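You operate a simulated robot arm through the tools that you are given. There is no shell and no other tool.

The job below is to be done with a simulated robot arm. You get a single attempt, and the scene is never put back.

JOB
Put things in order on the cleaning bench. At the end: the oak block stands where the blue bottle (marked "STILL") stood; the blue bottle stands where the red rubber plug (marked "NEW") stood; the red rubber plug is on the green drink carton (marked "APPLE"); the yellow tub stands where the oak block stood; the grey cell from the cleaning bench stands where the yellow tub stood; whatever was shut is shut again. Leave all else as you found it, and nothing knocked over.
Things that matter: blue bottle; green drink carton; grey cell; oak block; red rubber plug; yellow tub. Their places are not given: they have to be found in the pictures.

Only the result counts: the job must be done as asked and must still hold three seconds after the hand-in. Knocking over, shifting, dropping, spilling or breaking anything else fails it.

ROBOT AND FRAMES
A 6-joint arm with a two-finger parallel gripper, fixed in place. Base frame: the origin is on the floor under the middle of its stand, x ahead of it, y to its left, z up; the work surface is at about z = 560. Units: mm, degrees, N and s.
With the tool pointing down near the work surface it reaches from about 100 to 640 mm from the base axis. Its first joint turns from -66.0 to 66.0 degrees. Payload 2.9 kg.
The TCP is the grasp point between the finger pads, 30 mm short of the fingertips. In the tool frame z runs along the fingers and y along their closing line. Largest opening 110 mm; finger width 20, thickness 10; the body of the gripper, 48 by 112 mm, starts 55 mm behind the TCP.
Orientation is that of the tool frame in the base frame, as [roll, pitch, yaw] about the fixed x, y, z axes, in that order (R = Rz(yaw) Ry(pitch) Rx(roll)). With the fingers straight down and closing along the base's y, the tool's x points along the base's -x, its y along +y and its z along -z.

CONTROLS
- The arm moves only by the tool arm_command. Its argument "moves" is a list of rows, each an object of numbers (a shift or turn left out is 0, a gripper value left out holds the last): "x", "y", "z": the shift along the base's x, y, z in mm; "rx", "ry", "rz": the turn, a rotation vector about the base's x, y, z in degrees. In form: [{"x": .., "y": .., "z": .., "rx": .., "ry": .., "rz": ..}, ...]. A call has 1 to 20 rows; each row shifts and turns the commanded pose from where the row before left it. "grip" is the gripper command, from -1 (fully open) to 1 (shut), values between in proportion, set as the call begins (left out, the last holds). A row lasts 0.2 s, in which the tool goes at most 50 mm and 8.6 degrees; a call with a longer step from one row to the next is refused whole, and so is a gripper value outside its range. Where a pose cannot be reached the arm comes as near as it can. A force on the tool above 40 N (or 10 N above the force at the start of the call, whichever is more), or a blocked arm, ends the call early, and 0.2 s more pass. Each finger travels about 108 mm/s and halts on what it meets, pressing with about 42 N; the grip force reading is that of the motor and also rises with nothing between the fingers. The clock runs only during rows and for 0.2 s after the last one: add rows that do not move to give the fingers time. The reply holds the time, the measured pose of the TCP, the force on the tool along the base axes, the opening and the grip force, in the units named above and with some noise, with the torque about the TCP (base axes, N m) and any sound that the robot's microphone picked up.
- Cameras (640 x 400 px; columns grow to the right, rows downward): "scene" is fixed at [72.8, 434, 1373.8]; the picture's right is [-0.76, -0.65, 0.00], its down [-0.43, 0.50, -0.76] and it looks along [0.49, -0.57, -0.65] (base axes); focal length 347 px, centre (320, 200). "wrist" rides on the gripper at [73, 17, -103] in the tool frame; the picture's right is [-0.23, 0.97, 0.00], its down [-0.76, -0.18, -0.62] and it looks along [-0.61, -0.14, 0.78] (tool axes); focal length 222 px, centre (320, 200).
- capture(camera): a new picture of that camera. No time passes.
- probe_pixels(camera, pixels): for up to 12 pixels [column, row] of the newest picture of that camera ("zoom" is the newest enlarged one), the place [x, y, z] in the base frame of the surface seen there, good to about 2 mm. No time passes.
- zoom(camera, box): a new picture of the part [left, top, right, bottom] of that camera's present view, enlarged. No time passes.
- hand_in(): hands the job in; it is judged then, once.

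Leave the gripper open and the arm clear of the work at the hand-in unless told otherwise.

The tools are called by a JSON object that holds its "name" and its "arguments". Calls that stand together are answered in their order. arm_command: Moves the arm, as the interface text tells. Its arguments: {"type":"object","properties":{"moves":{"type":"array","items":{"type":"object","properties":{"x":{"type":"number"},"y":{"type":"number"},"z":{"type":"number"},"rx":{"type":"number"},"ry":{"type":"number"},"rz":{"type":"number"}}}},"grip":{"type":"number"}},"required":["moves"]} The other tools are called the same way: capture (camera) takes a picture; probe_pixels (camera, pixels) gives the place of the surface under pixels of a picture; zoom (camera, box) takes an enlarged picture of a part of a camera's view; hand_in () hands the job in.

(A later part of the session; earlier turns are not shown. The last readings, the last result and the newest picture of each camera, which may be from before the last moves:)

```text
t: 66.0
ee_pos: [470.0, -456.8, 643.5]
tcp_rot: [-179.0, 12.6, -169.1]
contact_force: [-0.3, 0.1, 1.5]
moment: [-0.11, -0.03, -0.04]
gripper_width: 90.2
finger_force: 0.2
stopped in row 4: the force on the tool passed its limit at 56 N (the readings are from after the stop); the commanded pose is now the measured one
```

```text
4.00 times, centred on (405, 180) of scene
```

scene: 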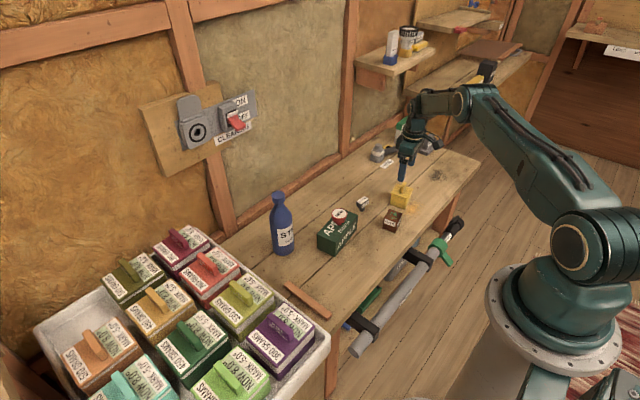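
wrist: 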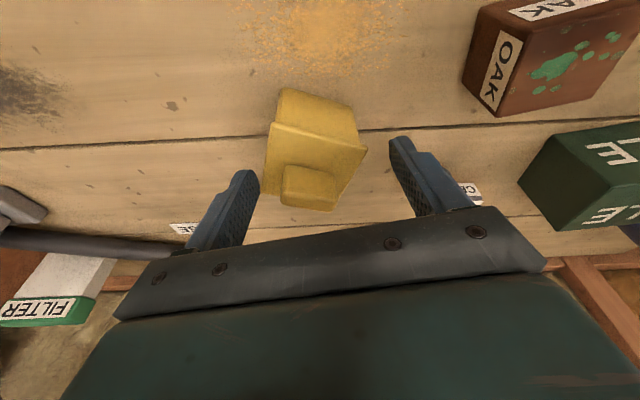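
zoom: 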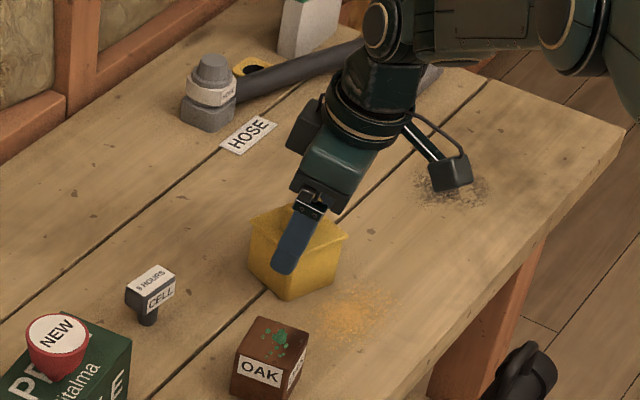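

The call stopped early: a force of 56 N in row 4 near TCP z≈643, and the tool is displaced by about (+5,-8). I must find what was touched. I probe the tub and look all around for changes.

{"name": "zoom", "arguments": {"camera": "wrist", "box": [250, 75, 400, 215]}}

{"name": "probe_pixels", "arguments": {"camera": "zoom", "pixels": [[110, 145], [380, 215], [290, 365], [180, 340], [210, 270], [260, 290], [140, 60], [330, 90], [230, 190]]}}

{"name": "capture", "arguments": {"camera": "scene"}}

{"name": "zoom", "arguments": {"camera": "wrist", "box": [0, 130, 270, 340]}}

```text
2.86 times, centred on (325, 145) of wrist
```

zoom: 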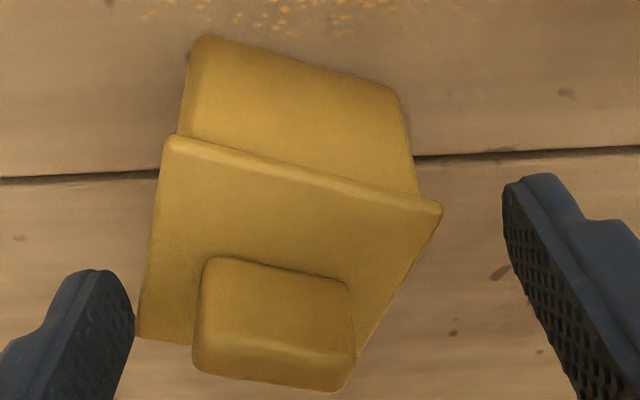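

```text
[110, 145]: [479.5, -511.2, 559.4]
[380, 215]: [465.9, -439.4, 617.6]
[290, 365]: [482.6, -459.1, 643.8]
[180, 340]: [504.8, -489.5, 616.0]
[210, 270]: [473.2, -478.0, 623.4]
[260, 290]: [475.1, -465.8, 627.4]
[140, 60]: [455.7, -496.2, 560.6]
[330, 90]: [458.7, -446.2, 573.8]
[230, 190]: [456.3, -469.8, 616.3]
```

```text
taken
```

scene: 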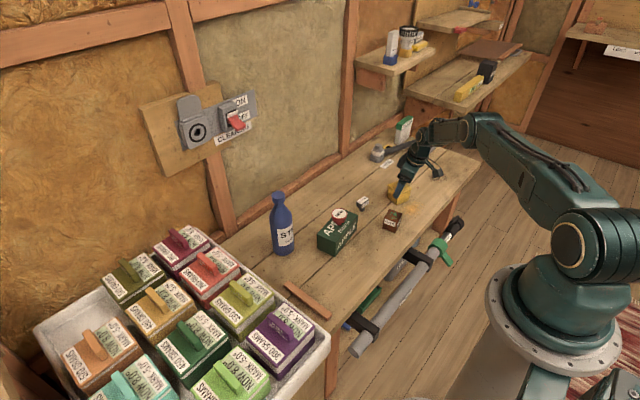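

```text
1.90 times, centred on (135, 235) of wrist
```

zoom: 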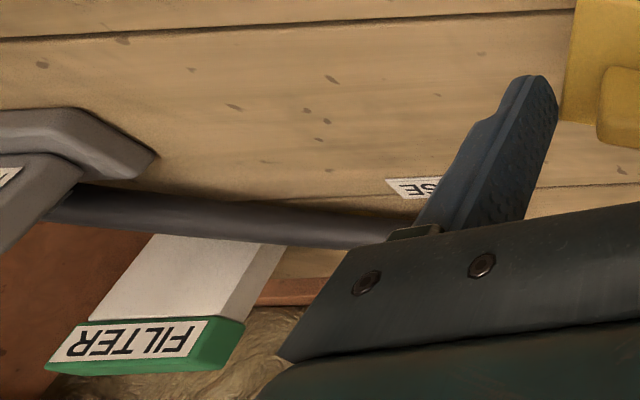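

The tub has been nudged: it is still upright and shut, but has turned about -32° and slid to about (475,-462). It is the piece I am to move anyway, so this can be made good. I raise the hand slowly straight up now, away from it.

{"name": "arm_command", "arguments": {"moves": [{"z": 3}, {"z": 5}, {"z": 8}, {"z": 12}, {"z": 20}, {"z": 25}, {"z": 25}, {}, {}]}}

{"name": "capture", "arguments": {"camera": "wrist"}}

{"name": "zoom", "arguments": {"camera": "scene", "box": [350, 130, 450, 230]}}

```text
t: 68.0
ee_pos: [469.0, -457.5, 741.1]
tcp_rot: [-178.8, 12.5, -169.2]
contact_force: [-0.8, -0.5, -0.1]
moment: [0.02, -0.01, 0.0]
gripper_width: 89.9
finger_force: 0.1
```

```text
taken
```

wrist: 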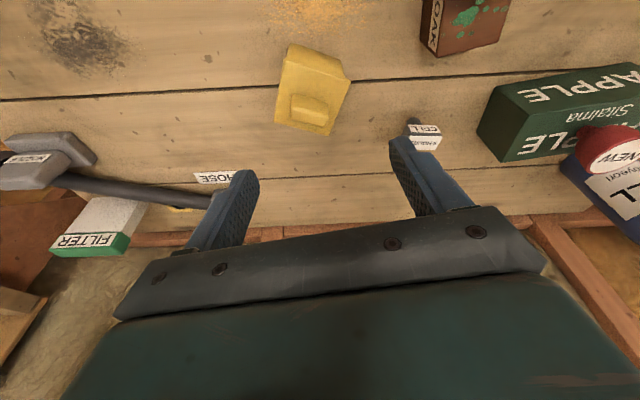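

```text
4.00 times, centred on (400, 180) of scene
```

zoom: 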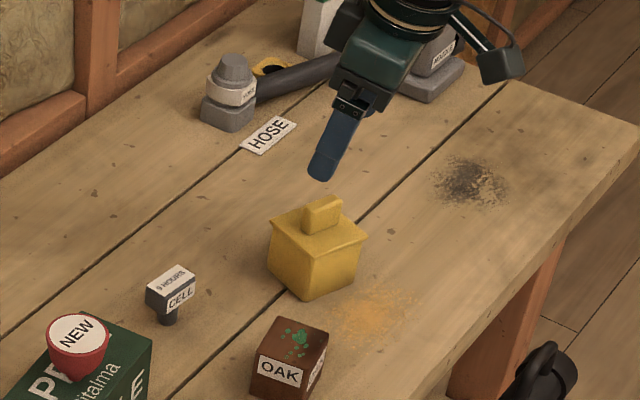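

The tub is upright and shut. I measure its present pose from the scene view and the wrist view.

{"name": "zoom", "arguments": {"camera": "scene", "box": [375, 165, 430, 215]}}

{"name": "probe_pixels", "arguments": {"camera": "zoom", "pixels": [[170, 215], [245, 265], [350, 230], [235, 245], [330, 195], [260, 140], [190, 200], [290, 150], [285, 230], [215, 190]]}}

{"name": "zoom", "arguments": {"camera": "wrist", "box": [265, 35, 365, 145]}}

{"name": "probe_pixels", "arguments": {"camera": "zoom", "pixels": [[205, 130], [410, 190], [190, 330], [330, 375], [290, 180], [210, 230], [370, 250], [230, 300], [340, 320], [285, 240]]}}

```text
8.00 times, centred on (402, 190) of scene
```

zoom: 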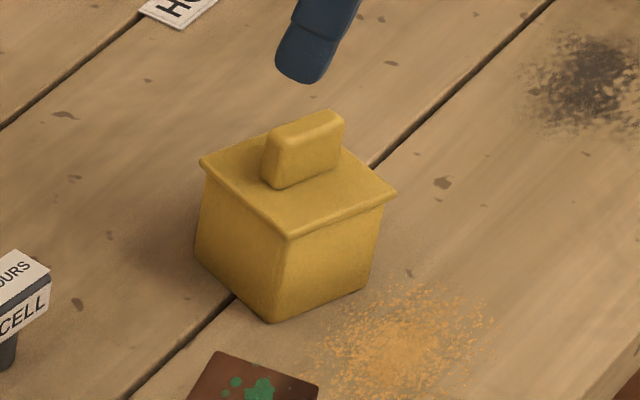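

```text
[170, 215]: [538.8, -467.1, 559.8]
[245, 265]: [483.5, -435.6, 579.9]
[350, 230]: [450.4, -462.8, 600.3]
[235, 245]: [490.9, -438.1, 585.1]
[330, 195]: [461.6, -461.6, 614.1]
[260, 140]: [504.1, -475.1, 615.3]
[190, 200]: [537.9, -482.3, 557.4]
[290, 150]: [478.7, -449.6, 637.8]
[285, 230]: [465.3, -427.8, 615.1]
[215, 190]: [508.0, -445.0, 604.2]
```

```text
3.64 times, centred on (315, 90) of wrist
```

zoom: 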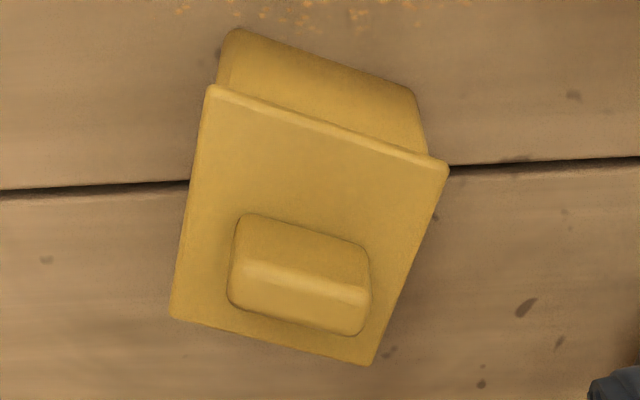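

```text
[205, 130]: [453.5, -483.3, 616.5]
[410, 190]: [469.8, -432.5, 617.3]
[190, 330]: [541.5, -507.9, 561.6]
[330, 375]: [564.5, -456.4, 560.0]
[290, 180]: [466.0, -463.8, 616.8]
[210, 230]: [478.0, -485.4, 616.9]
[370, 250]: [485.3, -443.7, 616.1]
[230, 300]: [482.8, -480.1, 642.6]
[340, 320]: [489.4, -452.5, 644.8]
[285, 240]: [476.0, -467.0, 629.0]
```

The tub's lid centre is now about (481,-462.5), sides at -20°, 667 mm from the base axis. At the present height I turn the tool by -31° so it closes along the tub's 70° direction, increase the tilt to 20° outward (to have ample reach), correct the small roll error, and move over the tub.

{"name": "arm_command", "arguments": {"moves": [{"rz": -8}, {"rz": -8}, {"rz": -8}, {"rz": -7}, {"rx": -2.55, "ry": -7.05}, {"rx": 1.1, "ry": -0.4, "rz": 0.25}, {"x": 5.5, "y": -3}, {"x": 5.5, "y": -2.7}, {}, {}]}}

{"name": "capture", "arguments": {"camera": "wrist"}}

{"name": "zoom", "arguments": {"camera": "scene", "box": [350, 100, 470, 220]}}

```text
t: 70.2
ee_pos: [480.3, -461.0, 740.3]
tcp_rot: [179.8, 20.0, 159.7]
contact_force: [-0.5, 0.3, 0.4]
moment: [0.01, 0.01, 0.01]
gripper_width: 89.9
finger_force: 0.0
```

```text
taken
```

wrist: 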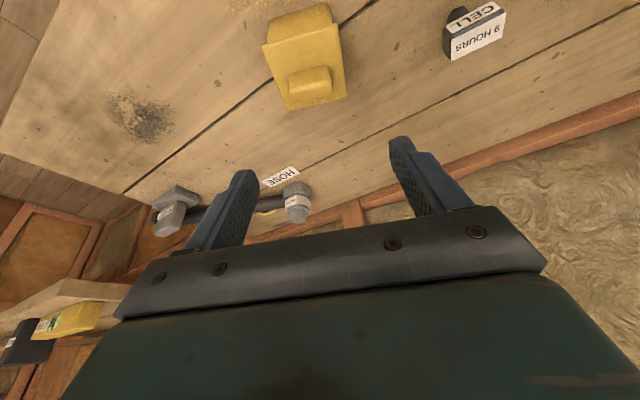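

```text
3.33 times, centred on (410, 160) of scene
```

zoom: 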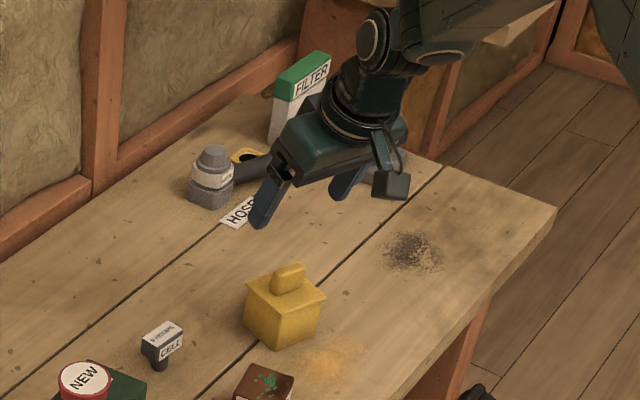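

The tool is now square to the tub. I probe the lid again from this angle for its centre.

{"name": "zoom", "arguments": {"camera": "wrist", "box": [250, 0, 360, 120]}}

{"name": "probe_pixels", "arguments": {"camera": "zoom", "pixels": [[185, 155], [400, 110], [440, 290], [255, 345], [310, 230], [225, 260], [415, 200], [300, 140], [260, 270], [395, 260], [345, 305]]}}

```text
3.33 times, centred on (305, 60) of wrist
```

zoom: 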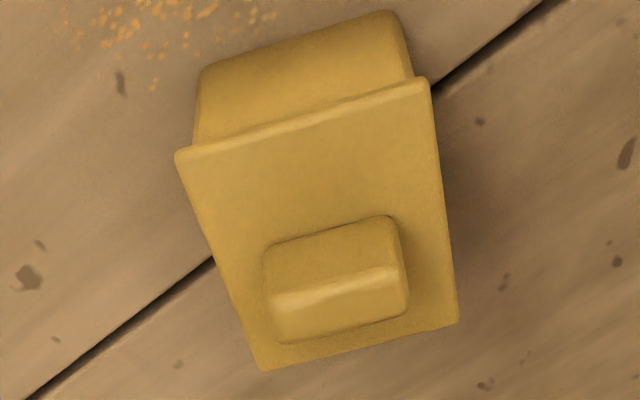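

```text
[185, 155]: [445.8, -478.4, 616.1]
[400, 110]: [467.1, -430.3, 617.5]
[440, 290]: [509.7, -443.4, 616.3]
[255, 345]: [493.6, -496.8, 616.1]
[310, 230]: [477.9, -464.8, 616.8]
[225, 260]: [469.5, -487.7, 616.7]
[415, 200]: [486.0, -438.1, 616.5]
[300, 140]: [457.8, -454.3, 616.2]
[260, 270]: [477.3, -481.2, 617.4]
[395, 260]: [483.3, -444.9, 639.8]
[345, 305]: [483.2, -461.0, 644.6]
```

Lid centre now reads (482,-461), lid ~59 mm square at -20°. I open fully, correct by (+1,+1.5) and descend in two stages, first to about z 665 for a check.

{"name": "arm_command", "arguments": {"moves": [{"x": 1, "y": 1.5}, {"z": -15}, {"z": -20}, {"z": -20}, {"z": -15}, {"z": -6}, {}, {}], "grip": -1}}

{"name": "capture", "arguments": {"camera": "wrist"}}

{"name": "zoom", "arguments": {"camera": "scene", "box": [350, 100, 470, 220]}}

```text
t: 72.0
ee_pos: [480.7, -460.1, 665.1]
tcp_rot: [179.8, 20.0, 159.7]
contact_force: [-0.4, 0.8, 0.4]
moment: [0.0, 0.0, 0.0]
gripper_width: 109.8
finger_force: 0.1
```

```text
taken
```

wrist: 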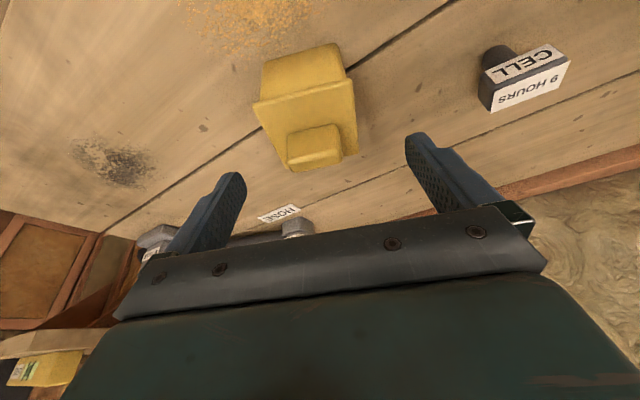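

```text
3.33 times, centred on (410, 160) of scene
```

zoom: 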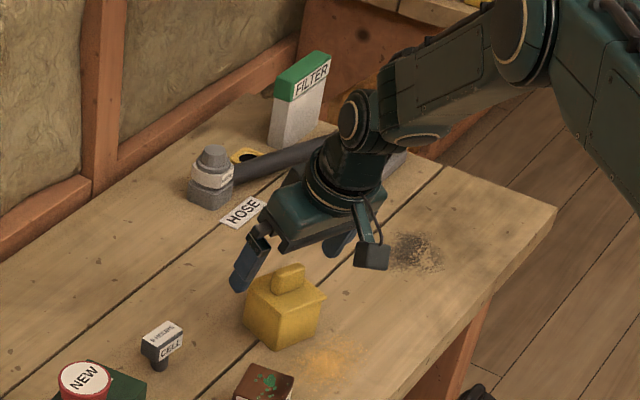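

Reach is good and the tub lies between the fingers. I continue down in small steps to TCP ≈ 625 first.

{"name": "arm_command", "arguments": {"moves": [{"z": -8}, {"z": -10}, {"z": -10}, {"z": -8}, {"z": -4}, {}, {}]}}

{"name": "capture", "arguments": {"camera": "wrist"}}

```text
t: 73.6
ee_pos: [481.3, -461.9, 624.4]
tcp_rot: [179.8, 20.0, 159.8]
contact_force: [-0.1, -0.3, 0.2]
moment: [-0.01, 0.01, 0.0]
gripper_width: 109.9
finger_force: 0.1
```

```text
taken
```

wrist: 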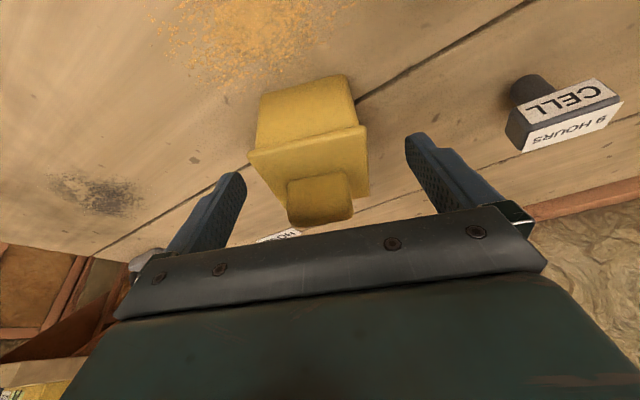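

The tub is between the fingers, slightly left. I probe the lid's left and right edges to check the side clearance.

{"name": "zoom", "arguments": {"camera": "wrist", "box": [230, 60, 420, 240]}}

{"name": "probe_pixels", "arguments": {"camera": "wrist", "pixels": [[252, 156], [363, 132], [366, 180], [270, 185], [308, 150], [290, 200], [350, 195], [260, 130], [350, 110]]}}

```text
2.22 times, centred on (325, 150) of wrist
```

zoom: 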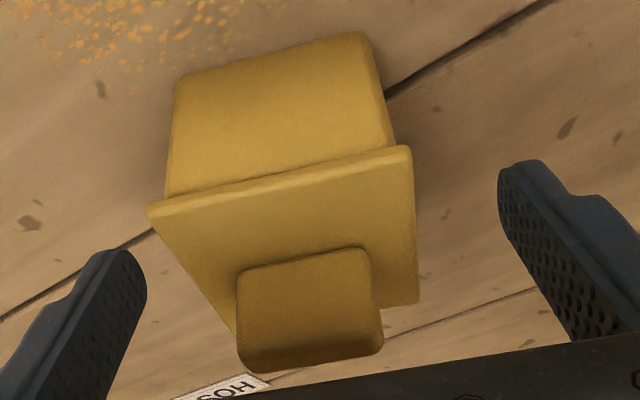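

```text
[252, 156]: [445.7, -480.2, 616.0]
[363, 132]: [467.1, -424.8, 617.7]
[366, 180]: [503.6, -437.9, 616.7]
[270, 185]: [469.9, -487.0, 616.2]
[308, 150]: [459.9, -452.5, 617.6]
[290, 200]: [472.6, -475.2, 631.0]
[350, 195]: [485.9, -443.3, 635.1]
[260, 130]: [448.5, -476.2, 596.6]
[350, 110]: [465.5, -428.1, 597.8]
```

The tub is centred on the tool to within 1 mm across and 3 mm along. I lower the last 27 mm in small steps to TCP ≈ 598.

{"name": "arm_command", "arguments": {"moves": [{"z": -7}, {"z": -7}, {"z": -6}, {"z": -4}, {"z": -3}, {}, {}]}}

{"name": "capture", "arguments": {"camera": "wrist"}}

{"name": "zoom", "arguments": {"camera": "scene", "box": [360, 140, 450, 220]}}

```text
t: 75.2
ee_pos: [482.8, -460.8, 596.9]
tcp_rot: [179.8, 20.0, 159.6]
contact_force: [0.4, -0.2, 0.1]
moment: [0.01, 0.03, -0.03]
gripper_width: 110.1
finger_force: 0.1
```

```text
taken
```

wrist: 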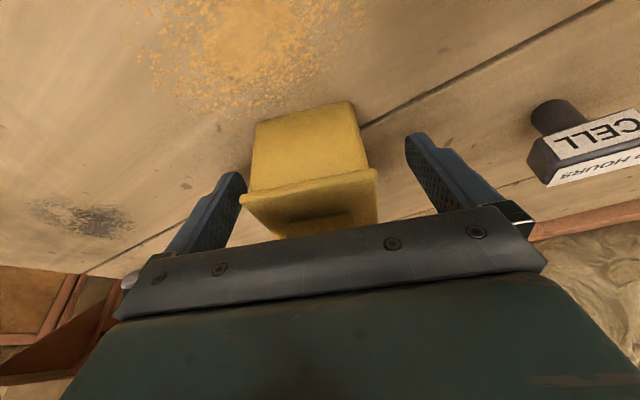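

```text
5.00 times, centred on (405, 180) of scene
```

zoom: 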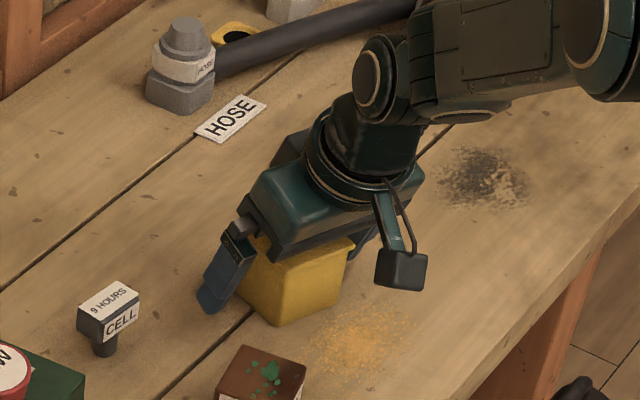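

The fingers straddle the tub with no contact force. I close on it and wait.

{"name": "arm_command", "arguments": {"moves": [{}, {}, {}, {}, {}], "grip": 1}}

{"name": "capture", "arguments": {"camera": "wrist"}}

{"name": "zoom", "arguments": {"camera": "scene", "box": [360, 140, 450, 220]}}

```text
t: 76.4
ee_pos: [481.5, -460.5, 598.2]
tcp_rot: [179.8, 19.9, 159.7]
contact_force: [0.0, 0.7, -0.6]
moment: [-0.01, -0.03, 0.0]
gripper_width: 60.9
finger_force: 42.4
```

```text
taken
```

wrist: 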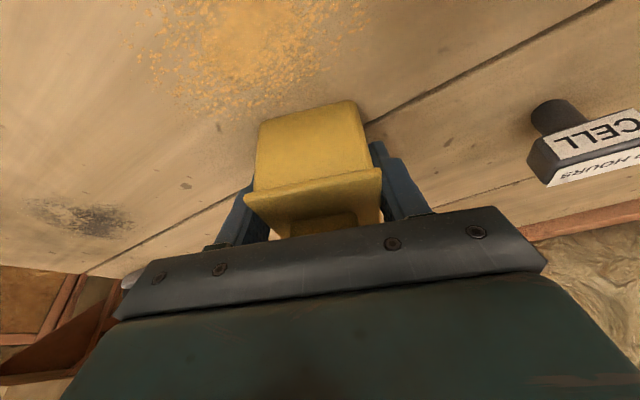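

```text
5.00 times, centred on (405, 180) of scene
```

zoom: 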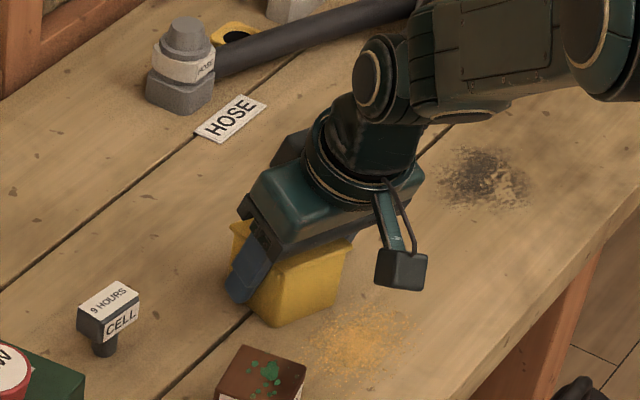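

Gripped at 60.9 mm (the lid's width). I lift only 4 mm and check whether the body comes with the lid.

{"name": "arm_command", "arguments": {"moves": [{"z": 1}, {"z": 1.5}, {"z": 1.5}, {}, {}]}}

{"name": "capture", "arguments": {"camera": "wrist"}}

{"name": "zoom", "arguments": {"camera": "wrist", "box": [230, 80, 400, 240]}}

{"name": "zoom", "arguments": {"camera": "scene", "box": [380, 165, 430, 215]}}

```text
t: 77.6
ee_pos: [480.7, -460.1, 601.0]
tcp_rot: [179.8, 20.0, 159.6]
contact_force: [0.3, 0.0, -0.1]
moment: [0.01, -0.04, -0.01]
gripper_width: 60.4
finger_force: 41.4
```

```text
taken
```

wrist: 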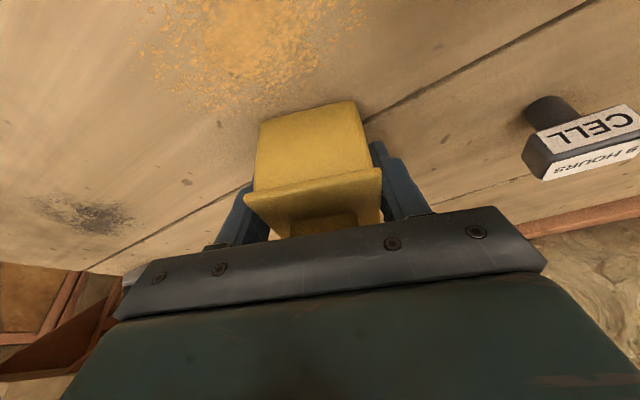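

```text
2.50 times, centred on (315, 160) of wrist
```

zoom: 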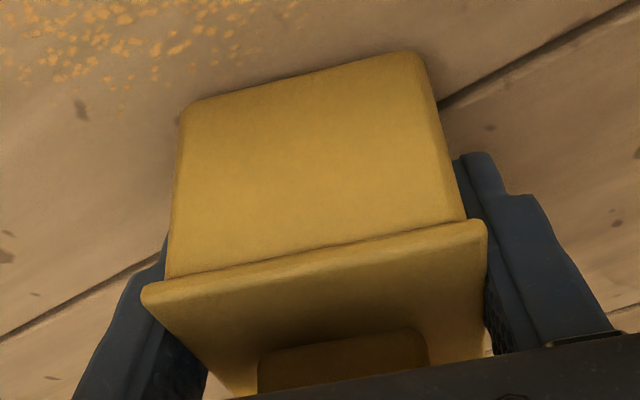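

```text
8.00 times, centred on (405, 190) of scene
```

zoom: 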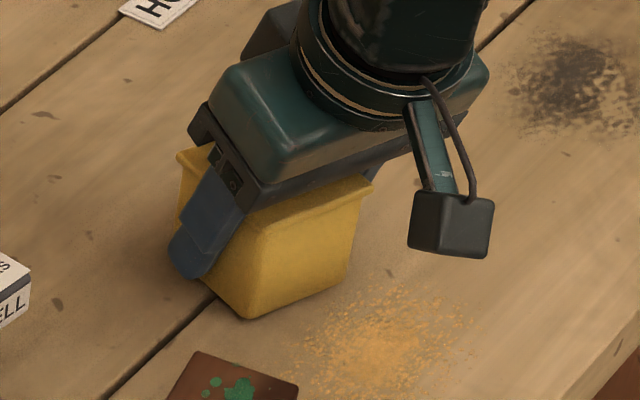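

The body rises with the lid (it stays fixed relative to the fingers while the bench recedes). I lift straight up to about TCP 722 slowly.

{"name": "arm_command", "arguments": {"moves": [{"z": 5}, {"z": 10}, {"z": 18}, {"z": 22}, {"z": 25}, {"z": 25}, {"z": 15}, {}, {}]}}

{"name": "capture", "arguments": {"camera": "wrist"}}

{"name": "zoom", "arguments": {"camera": "scene", "box": [350, 100, 470, 220]}}

```text
t: 79.6
ee_pos: [480.7, -459.9, 721.9]
tcp_rot: [179.9, 20.0, 159.8]
contact_force: [-0.1, -0.1, -0.5]
moment: [0.01, -0.04, -0.01]
gripper_width: 60.8
finger_force: 41.5
```

```text
taken
```

wrist: 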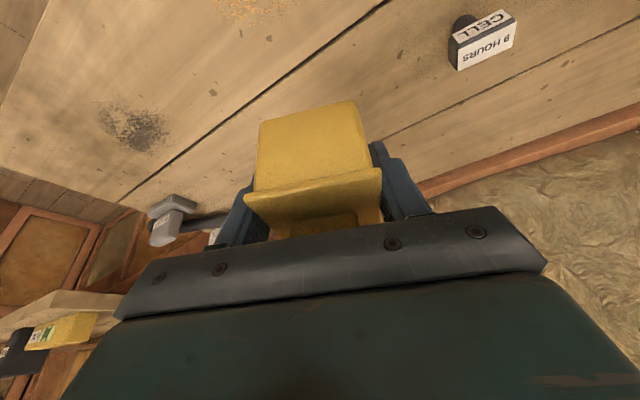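

```text
3.33 times, centred on (410, 160) of scene
```

zoom: 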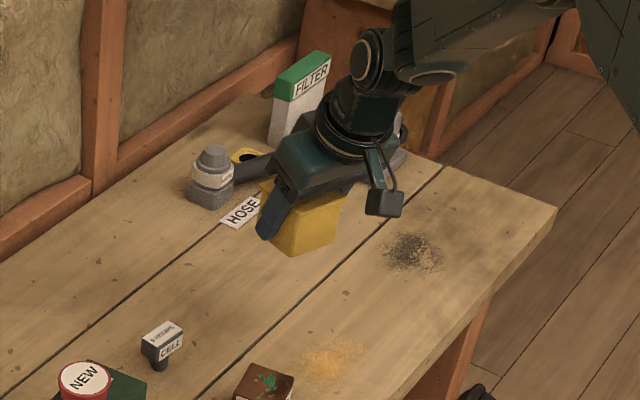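

The tub hangs upright, fully clear. I carry it in a straight line to above the oak block's old spot (424.5,-29); its bottom at ~684 clears plug (671) and everything else.

{"name": "arm_command", "arguments": {"moves": [{"x": -2, "y": 13}, {"x": -4, "y": 25}, {"x": -5, "y": 35}, {"x": -5, "y": 35}, {"x": -5, "y": 35}, {"x": -5, "y": 35}, {"x": -5, "y": 35}, {"x": -5, "y": 35}, {"x": -5, "y": 35}, {"x": -5, "y": 35}, {"x": -5, "y": 35}, {"x": -4, "y": 35}, {"x": -3, "y": 25}, {"x": -2, "y": 20}, {}, {}]}}

{"name": "capture", "arguments": {"camera": "wrist"}}

{"name": "capture", "arguments": {"camera": "scene"}}

```text
t: 83.0
ee_pos: [420.6, -27.9, 721.3]
tcp_rot: [179.7, 20.0, 159.8]
contact_force: [-1.0, -0.4, -1.2]
moment: [-0.02, -0.01, 0.03]
gripper_width: 60.5
finger_force: 42.1
```

```text
taken
```

wrist: 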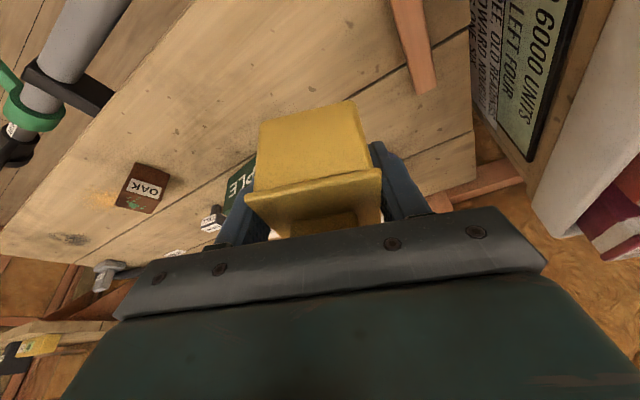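

```text
taken
```

scene: 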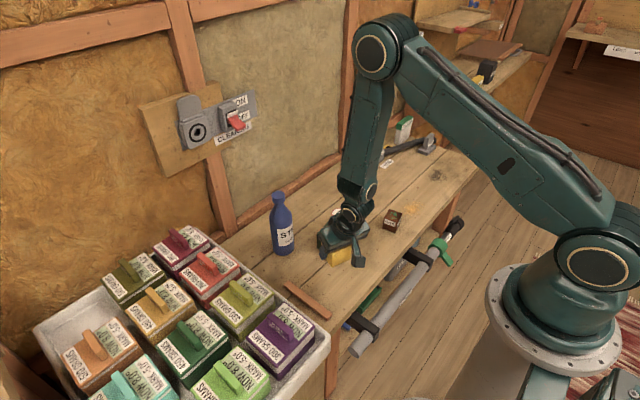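

The tub is above the oak's old place. I lower it 114 mm, then feel for the bench.

{"name": "arm_command", "arguments": {"moves": [{"z": -12}, {"z": -25}, {"z": -25}, {"z": -25}, {"z": -17}, {"z": -10}, {}, {}]}}

{"name": "zoom", "arguments": {"camera": "scene", "box": [270, 220, 400, 320]}}

{"name": "capture", "arguments": {"camera": "wrist"}}

```text
t: 84.8
ee_pos: [420.7, -28.7, 606.8]
tcp_rot: [179.9, 20.0, 159.6]
contact_force: [0.5, 0.2, -0.4]
moment: [0.0, 0.01, -0.01]
gripper_width: 60.4
finger_force: 41.7
```

```text
4.00 times, centred on (335, 270) of scene
```

zoom: 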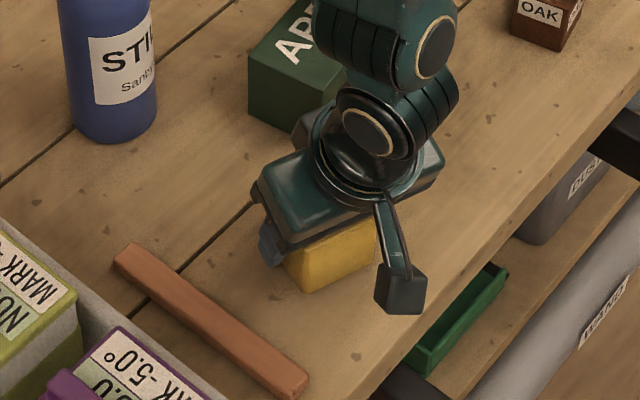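

```text
taken
```

wrist: 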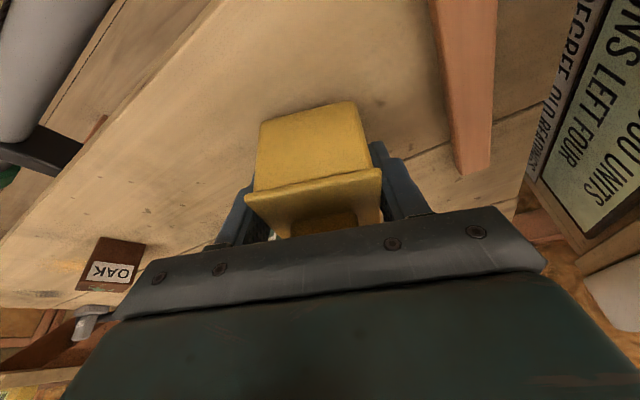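

About 8 mm to go. I lower in small steps to feel contact.

{"name": "arm_command", "arguments": {"moves": [{"z": -2.5}, {"z": -2}, {"z": -1.5}, {"z": -1}, {}]}}

{"name": "arm_command", "arguments": {"moves": [{"z": -0.7}, {"z": -0.6}, {}]}}

```text
t: 86.0
ee_pos: [420.5, -28.9, 600.4]
tcp_rot: [179.7, 20.0, 159.7]
contact_force: [0.8, -0.8, -0.6]
moment: [0.04, 0.01, 0.01]
gripper_width: 60.6
finger_force: 41.6
```

```text
t: 86.8
ee_pos: [421.8, -27.6, 598.7]
tcp_rot: [179.9, 19.9, 159.7]
contact_force: [0.4, -0.3, -1.0]
moment: [-0.01, -0.01, -0.01]
gripper_width: 60.5
finger_force: 42.0
```

Still no contact; I continue with 0.6 mm steps.

{"name": "arm_command", "arguments": {"moves": [{"z": -0.6}, {"z": -0.6}, {}]}}

```text
t: 87.6
ee_pos: [421.6, -27.5, 598.4]
tcp_rot: [179.9, 20.0, 159.7]
contact_force: [-1.5, 0.5, 6.0]
moment: [0.06, -0.09, 0.02]
gripper_width: 60.6
finger_force: 41.9
```

Contact (6 N). I open the fingers to ~90 mm and look.

{"name": "arm_command", "arguments": {"moves": [{}, {}, {}, {}], "grip": -0.636}}

{"name": "capture", "arguments": {"camera": "wrist"}}

{"name": "zoom", "arguments": {"camera": "scene", "box": [270, 220, 400, 320]}}

```text
t: 88.6
ee_pos: [422.3, -27.7, 597.5]
tcp_rot: [179.9, 20.0, 159.7]
contact_force: [1.2, 0.5, -0.4]
moment: [-0.02, -0.03, -0.03]
gripper_width: 89.8
finger_force: 0.1
```

```text
taken
```

wrist: 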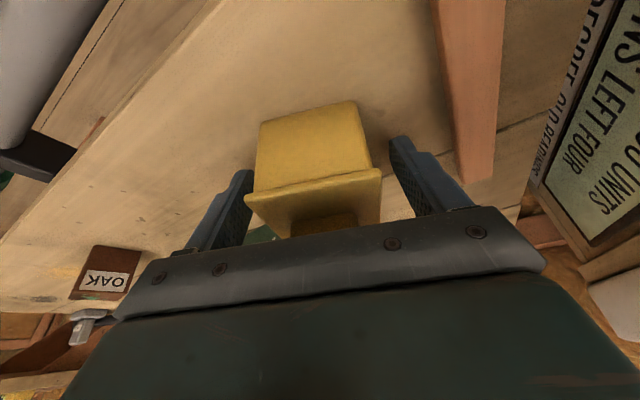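

```text
4.00 times, centred on (335, 270) of scene
```

zoom: 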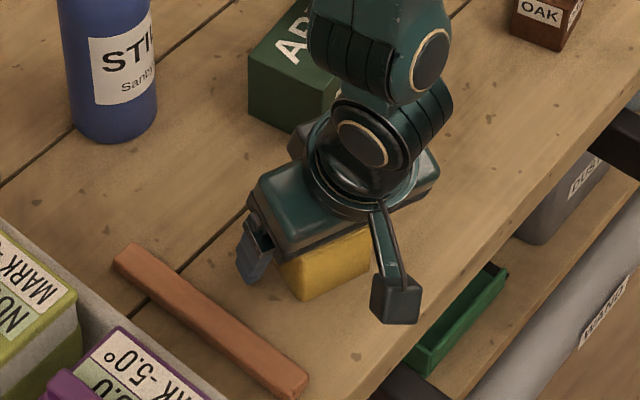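

The tub is free between the open fingers. I raise the hand straight up, slowly at first, to about 745.

{"name": "arm_command", "arguments": {"moves": [{"z": 4}, {"z": 8}, {"z": 14}, {"z": 20}, {"z": 30}, {"z": 35}, {"z": 35}, {}, {}]}}

{"name": "capture", "arguments": {"camera": "scene"}}

{"name": "capture", "arguments": {"camera": "wrist"}}

```text
t: 90.6
ee_pos: [420.2, -28.5, 744.0]
tcp_rot: [179.9, 20.0, 159.7]
contact_force: [0.6, -1.0, -0.5]
moment: [-0.02, 0.0, 0.0]
gripper_width: 90.1
finger_force: 0.1
```

```text
taken
```

scene: 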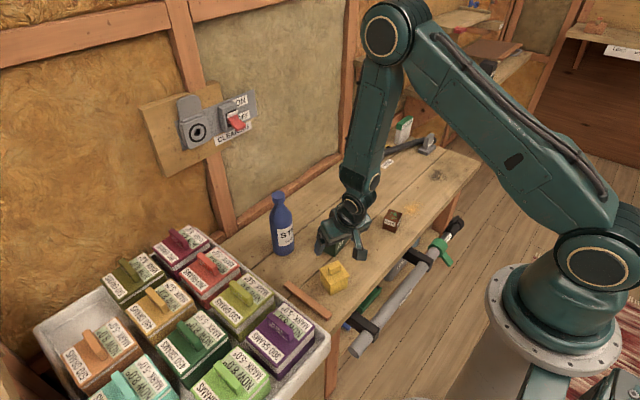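

```text
taken
```

wrist: 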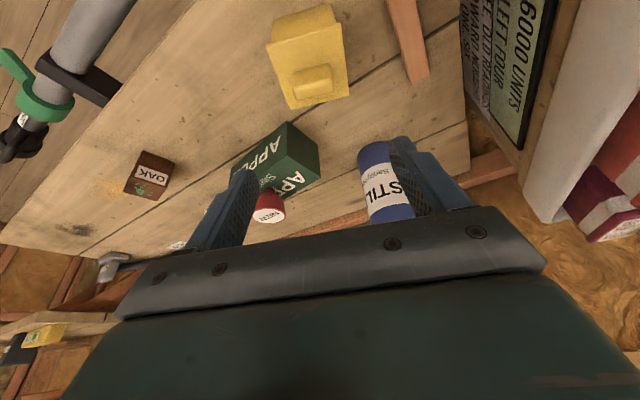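

The tub stands at the oak's old spot. Next is the cell at about (546,-328). I keep the 20° tilt, turn the tool +15.8° to match the cell's sides, and travel at this height (tips ≥ 712, above the plug at 671) to over the cell.

{"name": "arm_command", "arguments": {"moves": [{"rz": 7.9, "x": 5, "y": -15}, {"rz": 7.9, "x": 10, "y": -25}, {"x": 14, "y": -34}, {"x": 14, "y": -34}, {"x": 14, "y": -34}, {"x": 14, "y": -34}, {"x": 14, "y": -34}, {"x": 14, "y": -34}, {"x": 13, "y": -30}, {"x": 12, "y": -26}, {}, {}], "grip": -0.4545}}

{"name": "capture", "arguments": {"camera": "wrist"}}

{"name": "capture", "arguments": {"camera": "scene"}}

```text
t: 93.2
ee_pos: [546.8, -327.2, 744.6]
tcp_rot: [179.8, 20.0, 175.5]
contact_force: [0.2, 0.0, -0.8]
moment: [0.05, -0.03, 0.02]
gripper_width: 80.0
finger_force: 0.0
```

```text
taken
```

wrist: 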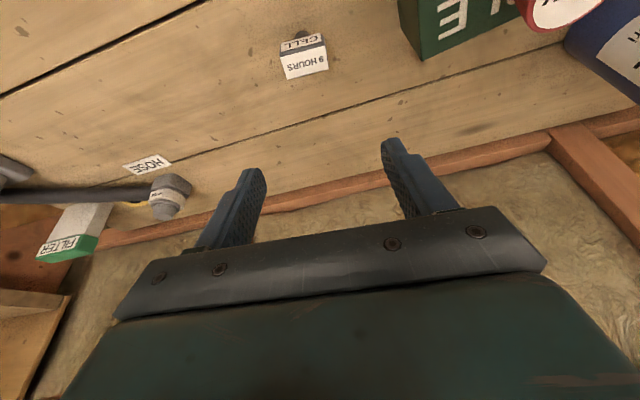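

```text
taken
```

scene: 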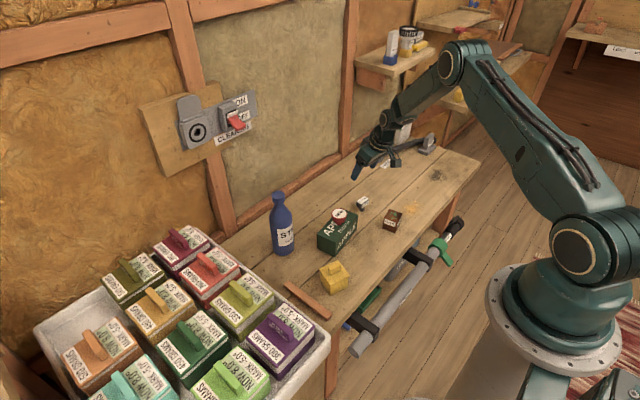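

The arm is over the cell (seen at (304,57)). I enlarge it and measure it precisely, also checking in the scene view.

{"name": "zoom", "arguments": {"camera": "wrist", "box": [264, 20, 344, 90]}}

{"name": "probe_pixels", "arguments": {"camera": "zoom", "pixels": [[160, 230], [480, 165], [510, 270], [200, 345], [335, 255], [200, 180], [450, 125], [320, 160], [300, 90], [240, 260], [440, 220]]}}

{"name": "zoom", "arguments": {"camera": "scene", "box": [347, 188, 377, 218]}}

{"name": "probe_pixels", "arguments": {"camera": "zoom", "pixels": [[300, 160], [250, 130], [350, 150], [310, 250], [280, 230], [240, 200], [300, 205], [340, 200], [310, 290], [290, 280]]}}

```text
5.71 times, centred on (304, 55) of wrist
```

zoom: 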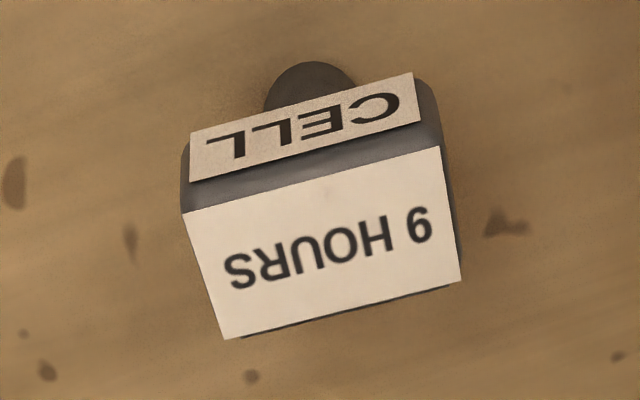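

```text
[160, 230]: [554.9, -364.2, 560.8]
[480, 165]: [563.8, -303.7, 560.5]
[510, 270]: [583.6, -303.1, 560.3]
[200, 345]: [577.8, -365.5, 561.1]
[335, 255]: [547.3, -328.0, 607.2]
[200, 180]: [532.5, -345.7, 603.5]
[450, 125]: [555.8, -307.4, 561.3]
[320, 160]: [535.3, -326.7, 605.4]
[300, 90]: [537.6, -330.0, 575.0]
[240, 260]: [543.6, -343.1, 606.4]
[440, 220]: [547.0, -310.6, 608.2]
```

```text
13.33 times, centred on (362, 203) of scene
```

zoom: 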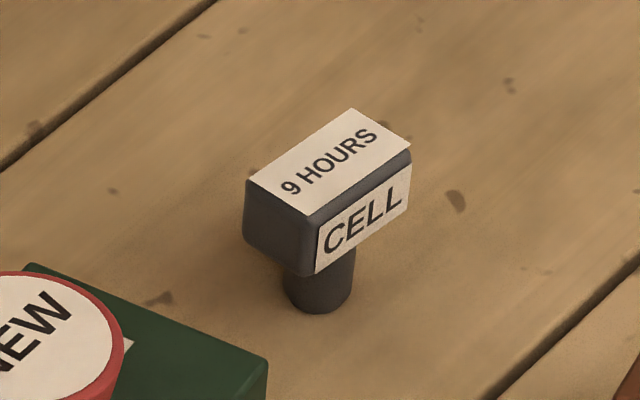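

```text
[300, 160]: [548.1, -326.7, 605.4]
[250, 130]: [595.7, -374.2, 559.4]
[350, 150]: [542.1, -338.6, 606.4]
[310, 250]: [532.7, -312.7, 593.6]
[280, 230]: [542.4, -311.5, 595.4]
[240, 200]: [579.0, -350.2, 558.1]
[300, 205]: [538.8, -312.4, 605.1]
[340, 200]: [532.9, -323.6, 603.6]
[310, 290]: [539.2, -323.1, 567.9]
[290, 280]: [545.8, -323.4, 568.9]
```

Cell top centre ≈ (546,-329), z 607, sides within 2–3° of the tool. I lower in stages: first 80 mm with -1 in y.

{"name": "arm_command", "arguments": {"moves": [{"y": -1, "z": -15}, {"z": -22}, {"z": -22}, {"z": -15}, {"z": -6}, {}, {}]}}

{"name": "capture", "arguments": {"camera": "wrist"}}

{"name": "zoom", "arguments": {"camera": "scene", "box": [330, 130, 430, 230]}}

```text
t: 94.8
ee_pos: [545.6, -326.9, 664.4]
tcp_rot: [179.8, 20.0, 175.6]
contact_force: [0.3, 0.1, -0.2]
moment: [0.02, 0.01, 0.0]
gripper_width: 80.0
finger_force: 0.1
```

```text
taken
```

wrist: 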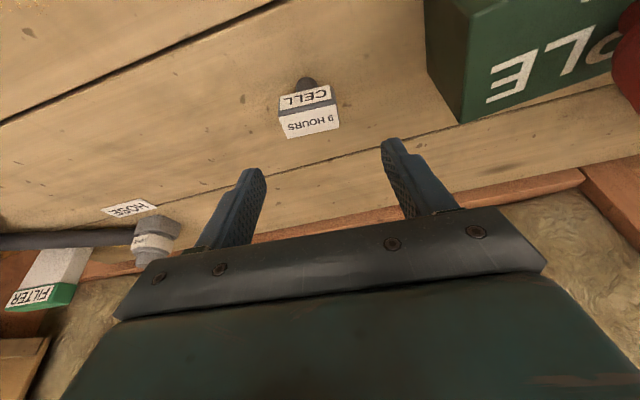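

```text
4.00 times, centred on (380, 180) of scene
```

zoom: 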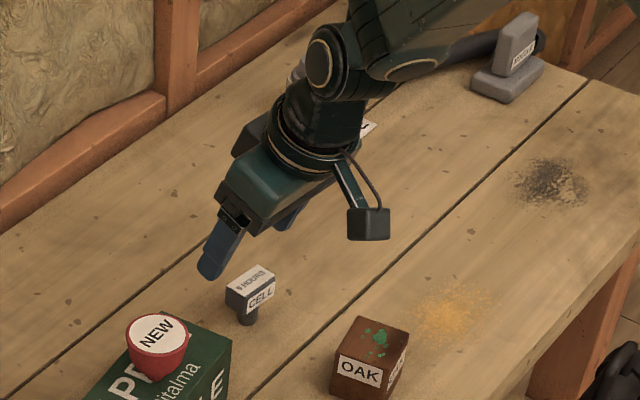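

The cell is lined up between the fingers. I go down another 40 mm and check.

{"name": "arm_command", "arguments": {"moves": [{"z": -10}, {"z": -12}, {"z": -10}, {"z": -8}, {}, {}]}}

{"name": "capture", "arguments": {"camera": "wrist"}}

{"name": "zoom", "arguments": {"camera": "wrist", "box": [220, 90, 420, 230]}}

{"name": "probe_pixels", "arguments": {"camera": "zoom", "pixels": [[205, 225], [355, 200], [220, 285], [370, 255], [290, 250], [190, 180], [345, 155]]}}

```text
t: 96.2
ee_pos: [545.3, -328.5, 624.3]
tcp_rot: [179.8, 20.0, 175.5]
contact_force: [-0.1, 0.6, -0.1]
moment: [0.0, 0.04, 0.04]
gripper_width: 80.0
finger_force: 0.0
```

```text
taken
```

wrist: 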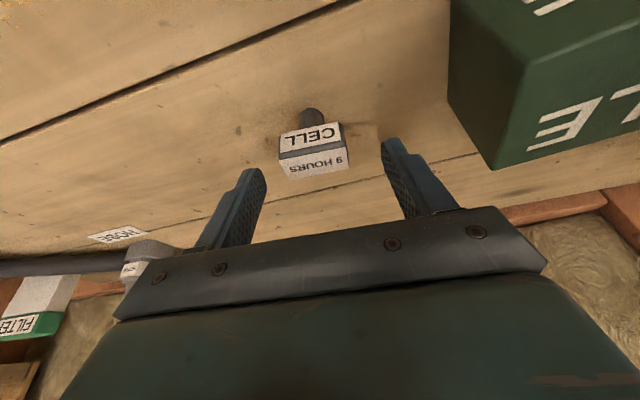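

```text
2.86 times, centred on (320, 160) of wrist
```

zoom: 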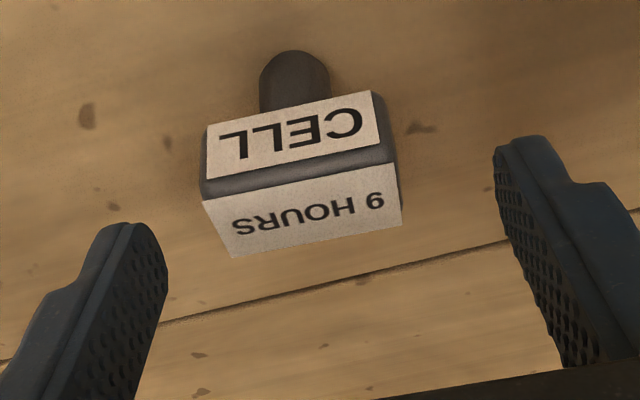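

```text
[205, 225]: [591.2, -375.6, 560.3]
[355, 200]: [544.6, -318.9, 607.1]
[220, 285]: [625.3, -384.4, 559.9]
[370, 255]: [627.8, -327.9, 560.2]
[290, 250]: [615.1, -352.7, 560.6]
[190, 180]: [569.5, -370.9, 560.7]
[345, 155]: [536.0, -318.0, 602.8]
```

Well aligned. I lower the last 27.5 mm to TCP ≈ 597.5 (tips just above the bench, pads across the box part).

{"name": "arm_command", "arguments": {"moves": [{"z": -8}, {"z": -8}, {"z": -6}, {"z": -3.5}, {"z": -2}, {}, {}]}}

{"name": "capture", "arguments": {"camera": "wrist"}}

{"name": "zoom", "arguments": {"camera": "scene", "box": [330, 150, 410, 230]}}

```text
t: 97.8
ee_pos: [545.3, -328.0, 596.5]
tcp_rot: [179.8, 20.0, 175.6]
contact_force: [0.8, -0.1, 0.5]
moment: [-0.07, 0.02, 0.03]
gripper_width: 80.0
finger_force: 0.1
```

```text
taken
```

wrist: 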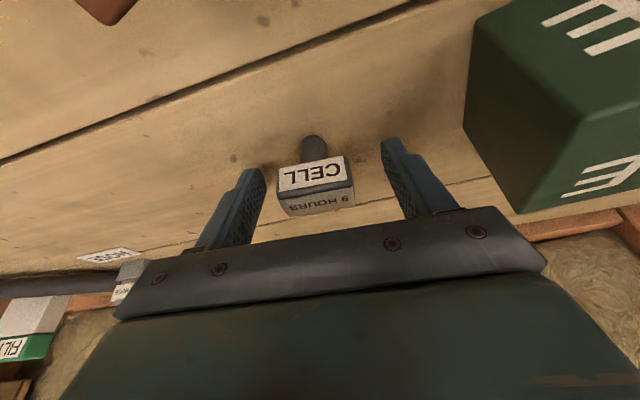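

```text
5.00 times, centred on (370, 190) of scene
```

zoom: 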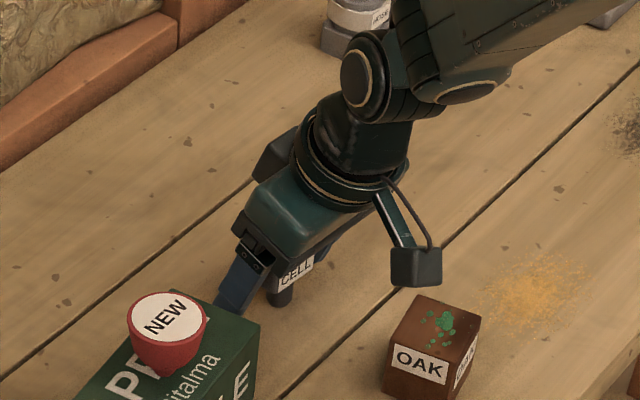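

The box of the cell is between the pads and no force is felt. I close and wait.

{"name": "arm_command", "arguments": {"moves": [{}, {}, {}, {}, {}], "grip": 1}}

{"name": "capture", "arguments": {"camera": "wrist"}}

{"name": "zoom", "arguments": {"camera": "scene", "box": [330, 150, 410, 230]}}

```text
t: 99.0
ee_pos: [545.3, -328.1, 597.7]
tcp_rot: [179.8, 20.0, 175.6]
contact_force: [-0.3, 0.4, 0.8]
moment: [0.01, 0.02, 0.01]
gripper_width: 40.9
finger_force: 42.1
```

```text
taken
```

wrist: 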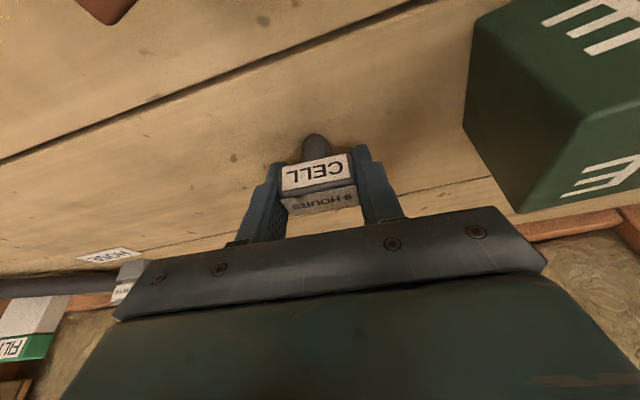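

```text
5.00 times, centred on (370, 190) of scene
```

zoom: 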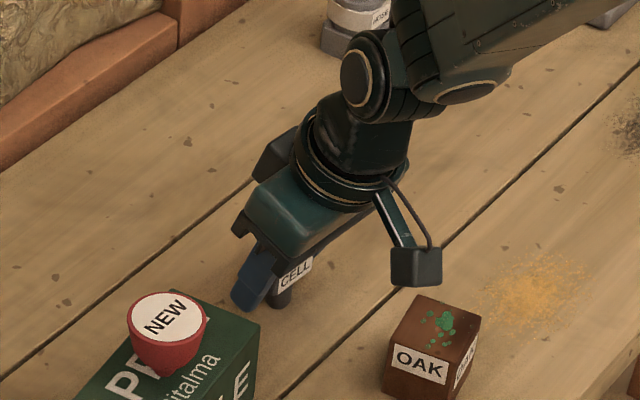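

The cell is held (40.9 mm). I lift it straight up by 105 mm.

{"name": "arm_command", "arguments": {"moves": [{"z": 2}, {"z": 5}, {"z": 12}, {"z": 20}, {"z": 25}, {"z": 25}, {"z": 16}, {}, {}]}}

{"name": "capture", "arguments": {"camera": "wrist"}}

{"name": "zoom", "arguments": {"camera": "scene", "box": [330, 110, 430, 230]}}

```text
t: 101.0
ee_pos: [544.5, -328.2, 701.7]
tcp_rot: [179.8, 20.1, 175.5]
contact_force: [-0.2, -0.9, -0.8]
moment: [0.0, 0.0, 0.01]
gripper_width: 41.0
finger_force: 41.9
```

```text
taken
```

wrist: 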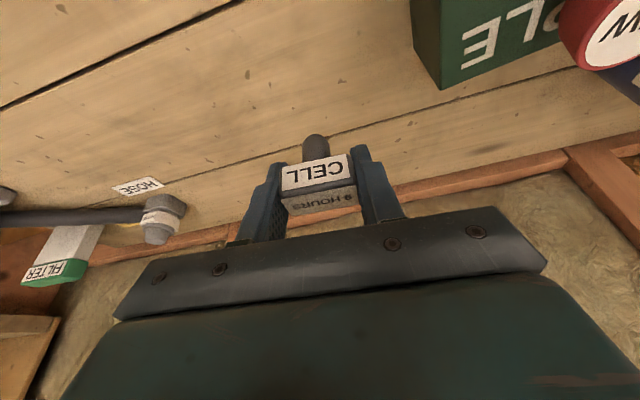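

```text
3.33 times, centred on (380, 170) of scene
```

zoom: 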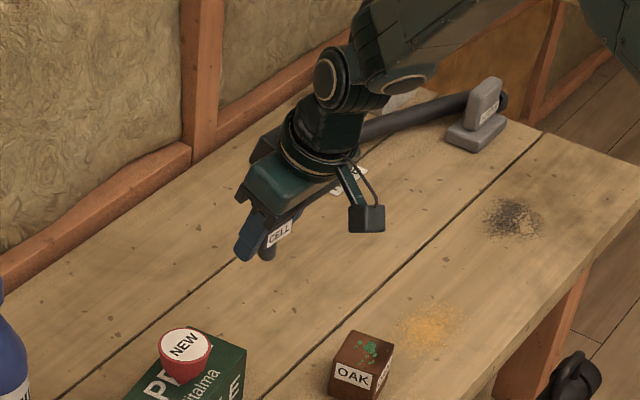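

The cell is held upright. I carry it to above the tub's old spot (465,-448.7), turning the tool back -15.6° on the way for better reach.

{"name": "arm_command", "arguments": {"moves": [{"x": -7, "y": -10, "rz": -5.2}, {"x": -14, "y": -20, "rz": -5.2}, {"x": -17, "y": -25, "rz": -5.2}, {"x": -17, "y": -25}, {"x": -14, "y": -20}, {"x": -12, "y": -19.7}, {}, {}]}}

{"name": "capture", "arguments": {"camera": "wrist"}}

{"name": "zoom", "arguments": {"camera": "scene", "box": [350, 100, 470, 230]}}

```text
t: 102.8
ee_pos: [464.3, -449.2, 702.7]
tcp_rot: [179.8, 20.0, 160.0]
contact_force: [0.6, 0.2, -0.3]
moment: [0.01, 0.01, -0.01]
gripper_width: 41.0
finger_force: 42.4
```

```text
taken
```

wrist: 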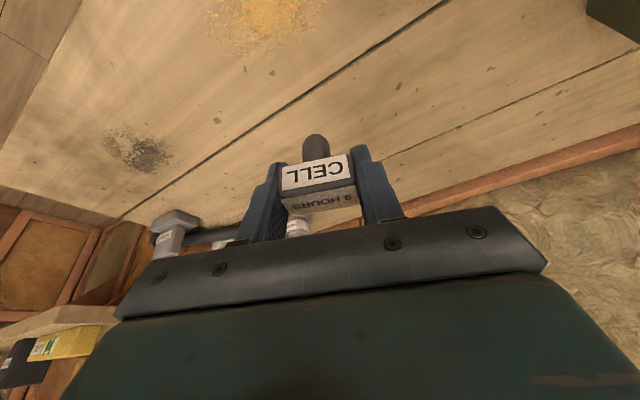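

```text
3.08 times, centred on (410, 165) of scene
```

zoom: 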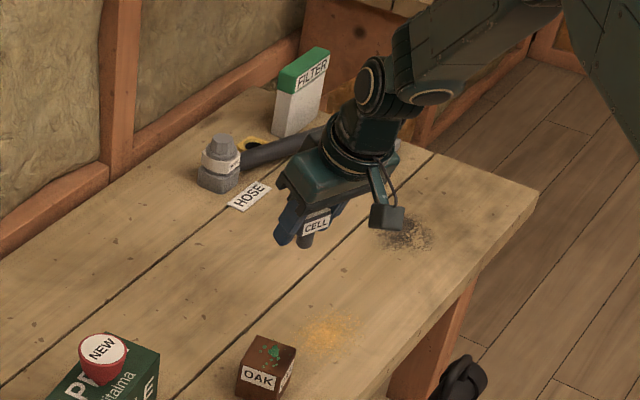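

I check the plank seam near the landing spot, so the cell's foot does not land on a groove: I probe points along the seam seen from (120,215) to (445,5).

{"name": "probe_pixels", "arguments": {"camera": "wrist", "pixels": [[200, 164], [240, 138], [280, 112], [330, 80], [370, 54], [260, 135], [260, 118]]}}

{"name": "zoom", "arguments": {"camera": "wrist", "box": [220, 60, 400, 190]}}

```text
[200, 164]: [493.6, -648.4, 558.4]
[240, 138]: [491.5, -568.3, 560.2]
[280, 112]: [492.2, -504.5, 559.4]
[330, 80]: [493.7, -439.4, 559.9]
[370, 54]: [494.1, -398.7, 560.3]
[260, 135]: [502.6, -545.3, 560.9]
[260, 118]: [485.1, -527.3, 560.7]
```

```text
3.08 times, centred on (310, 125) of wrist
```

zoom: 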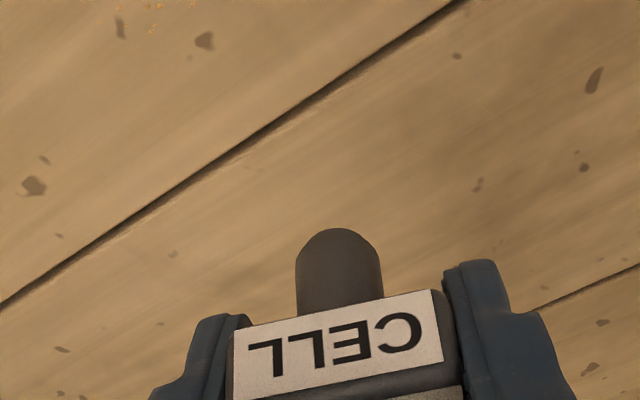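

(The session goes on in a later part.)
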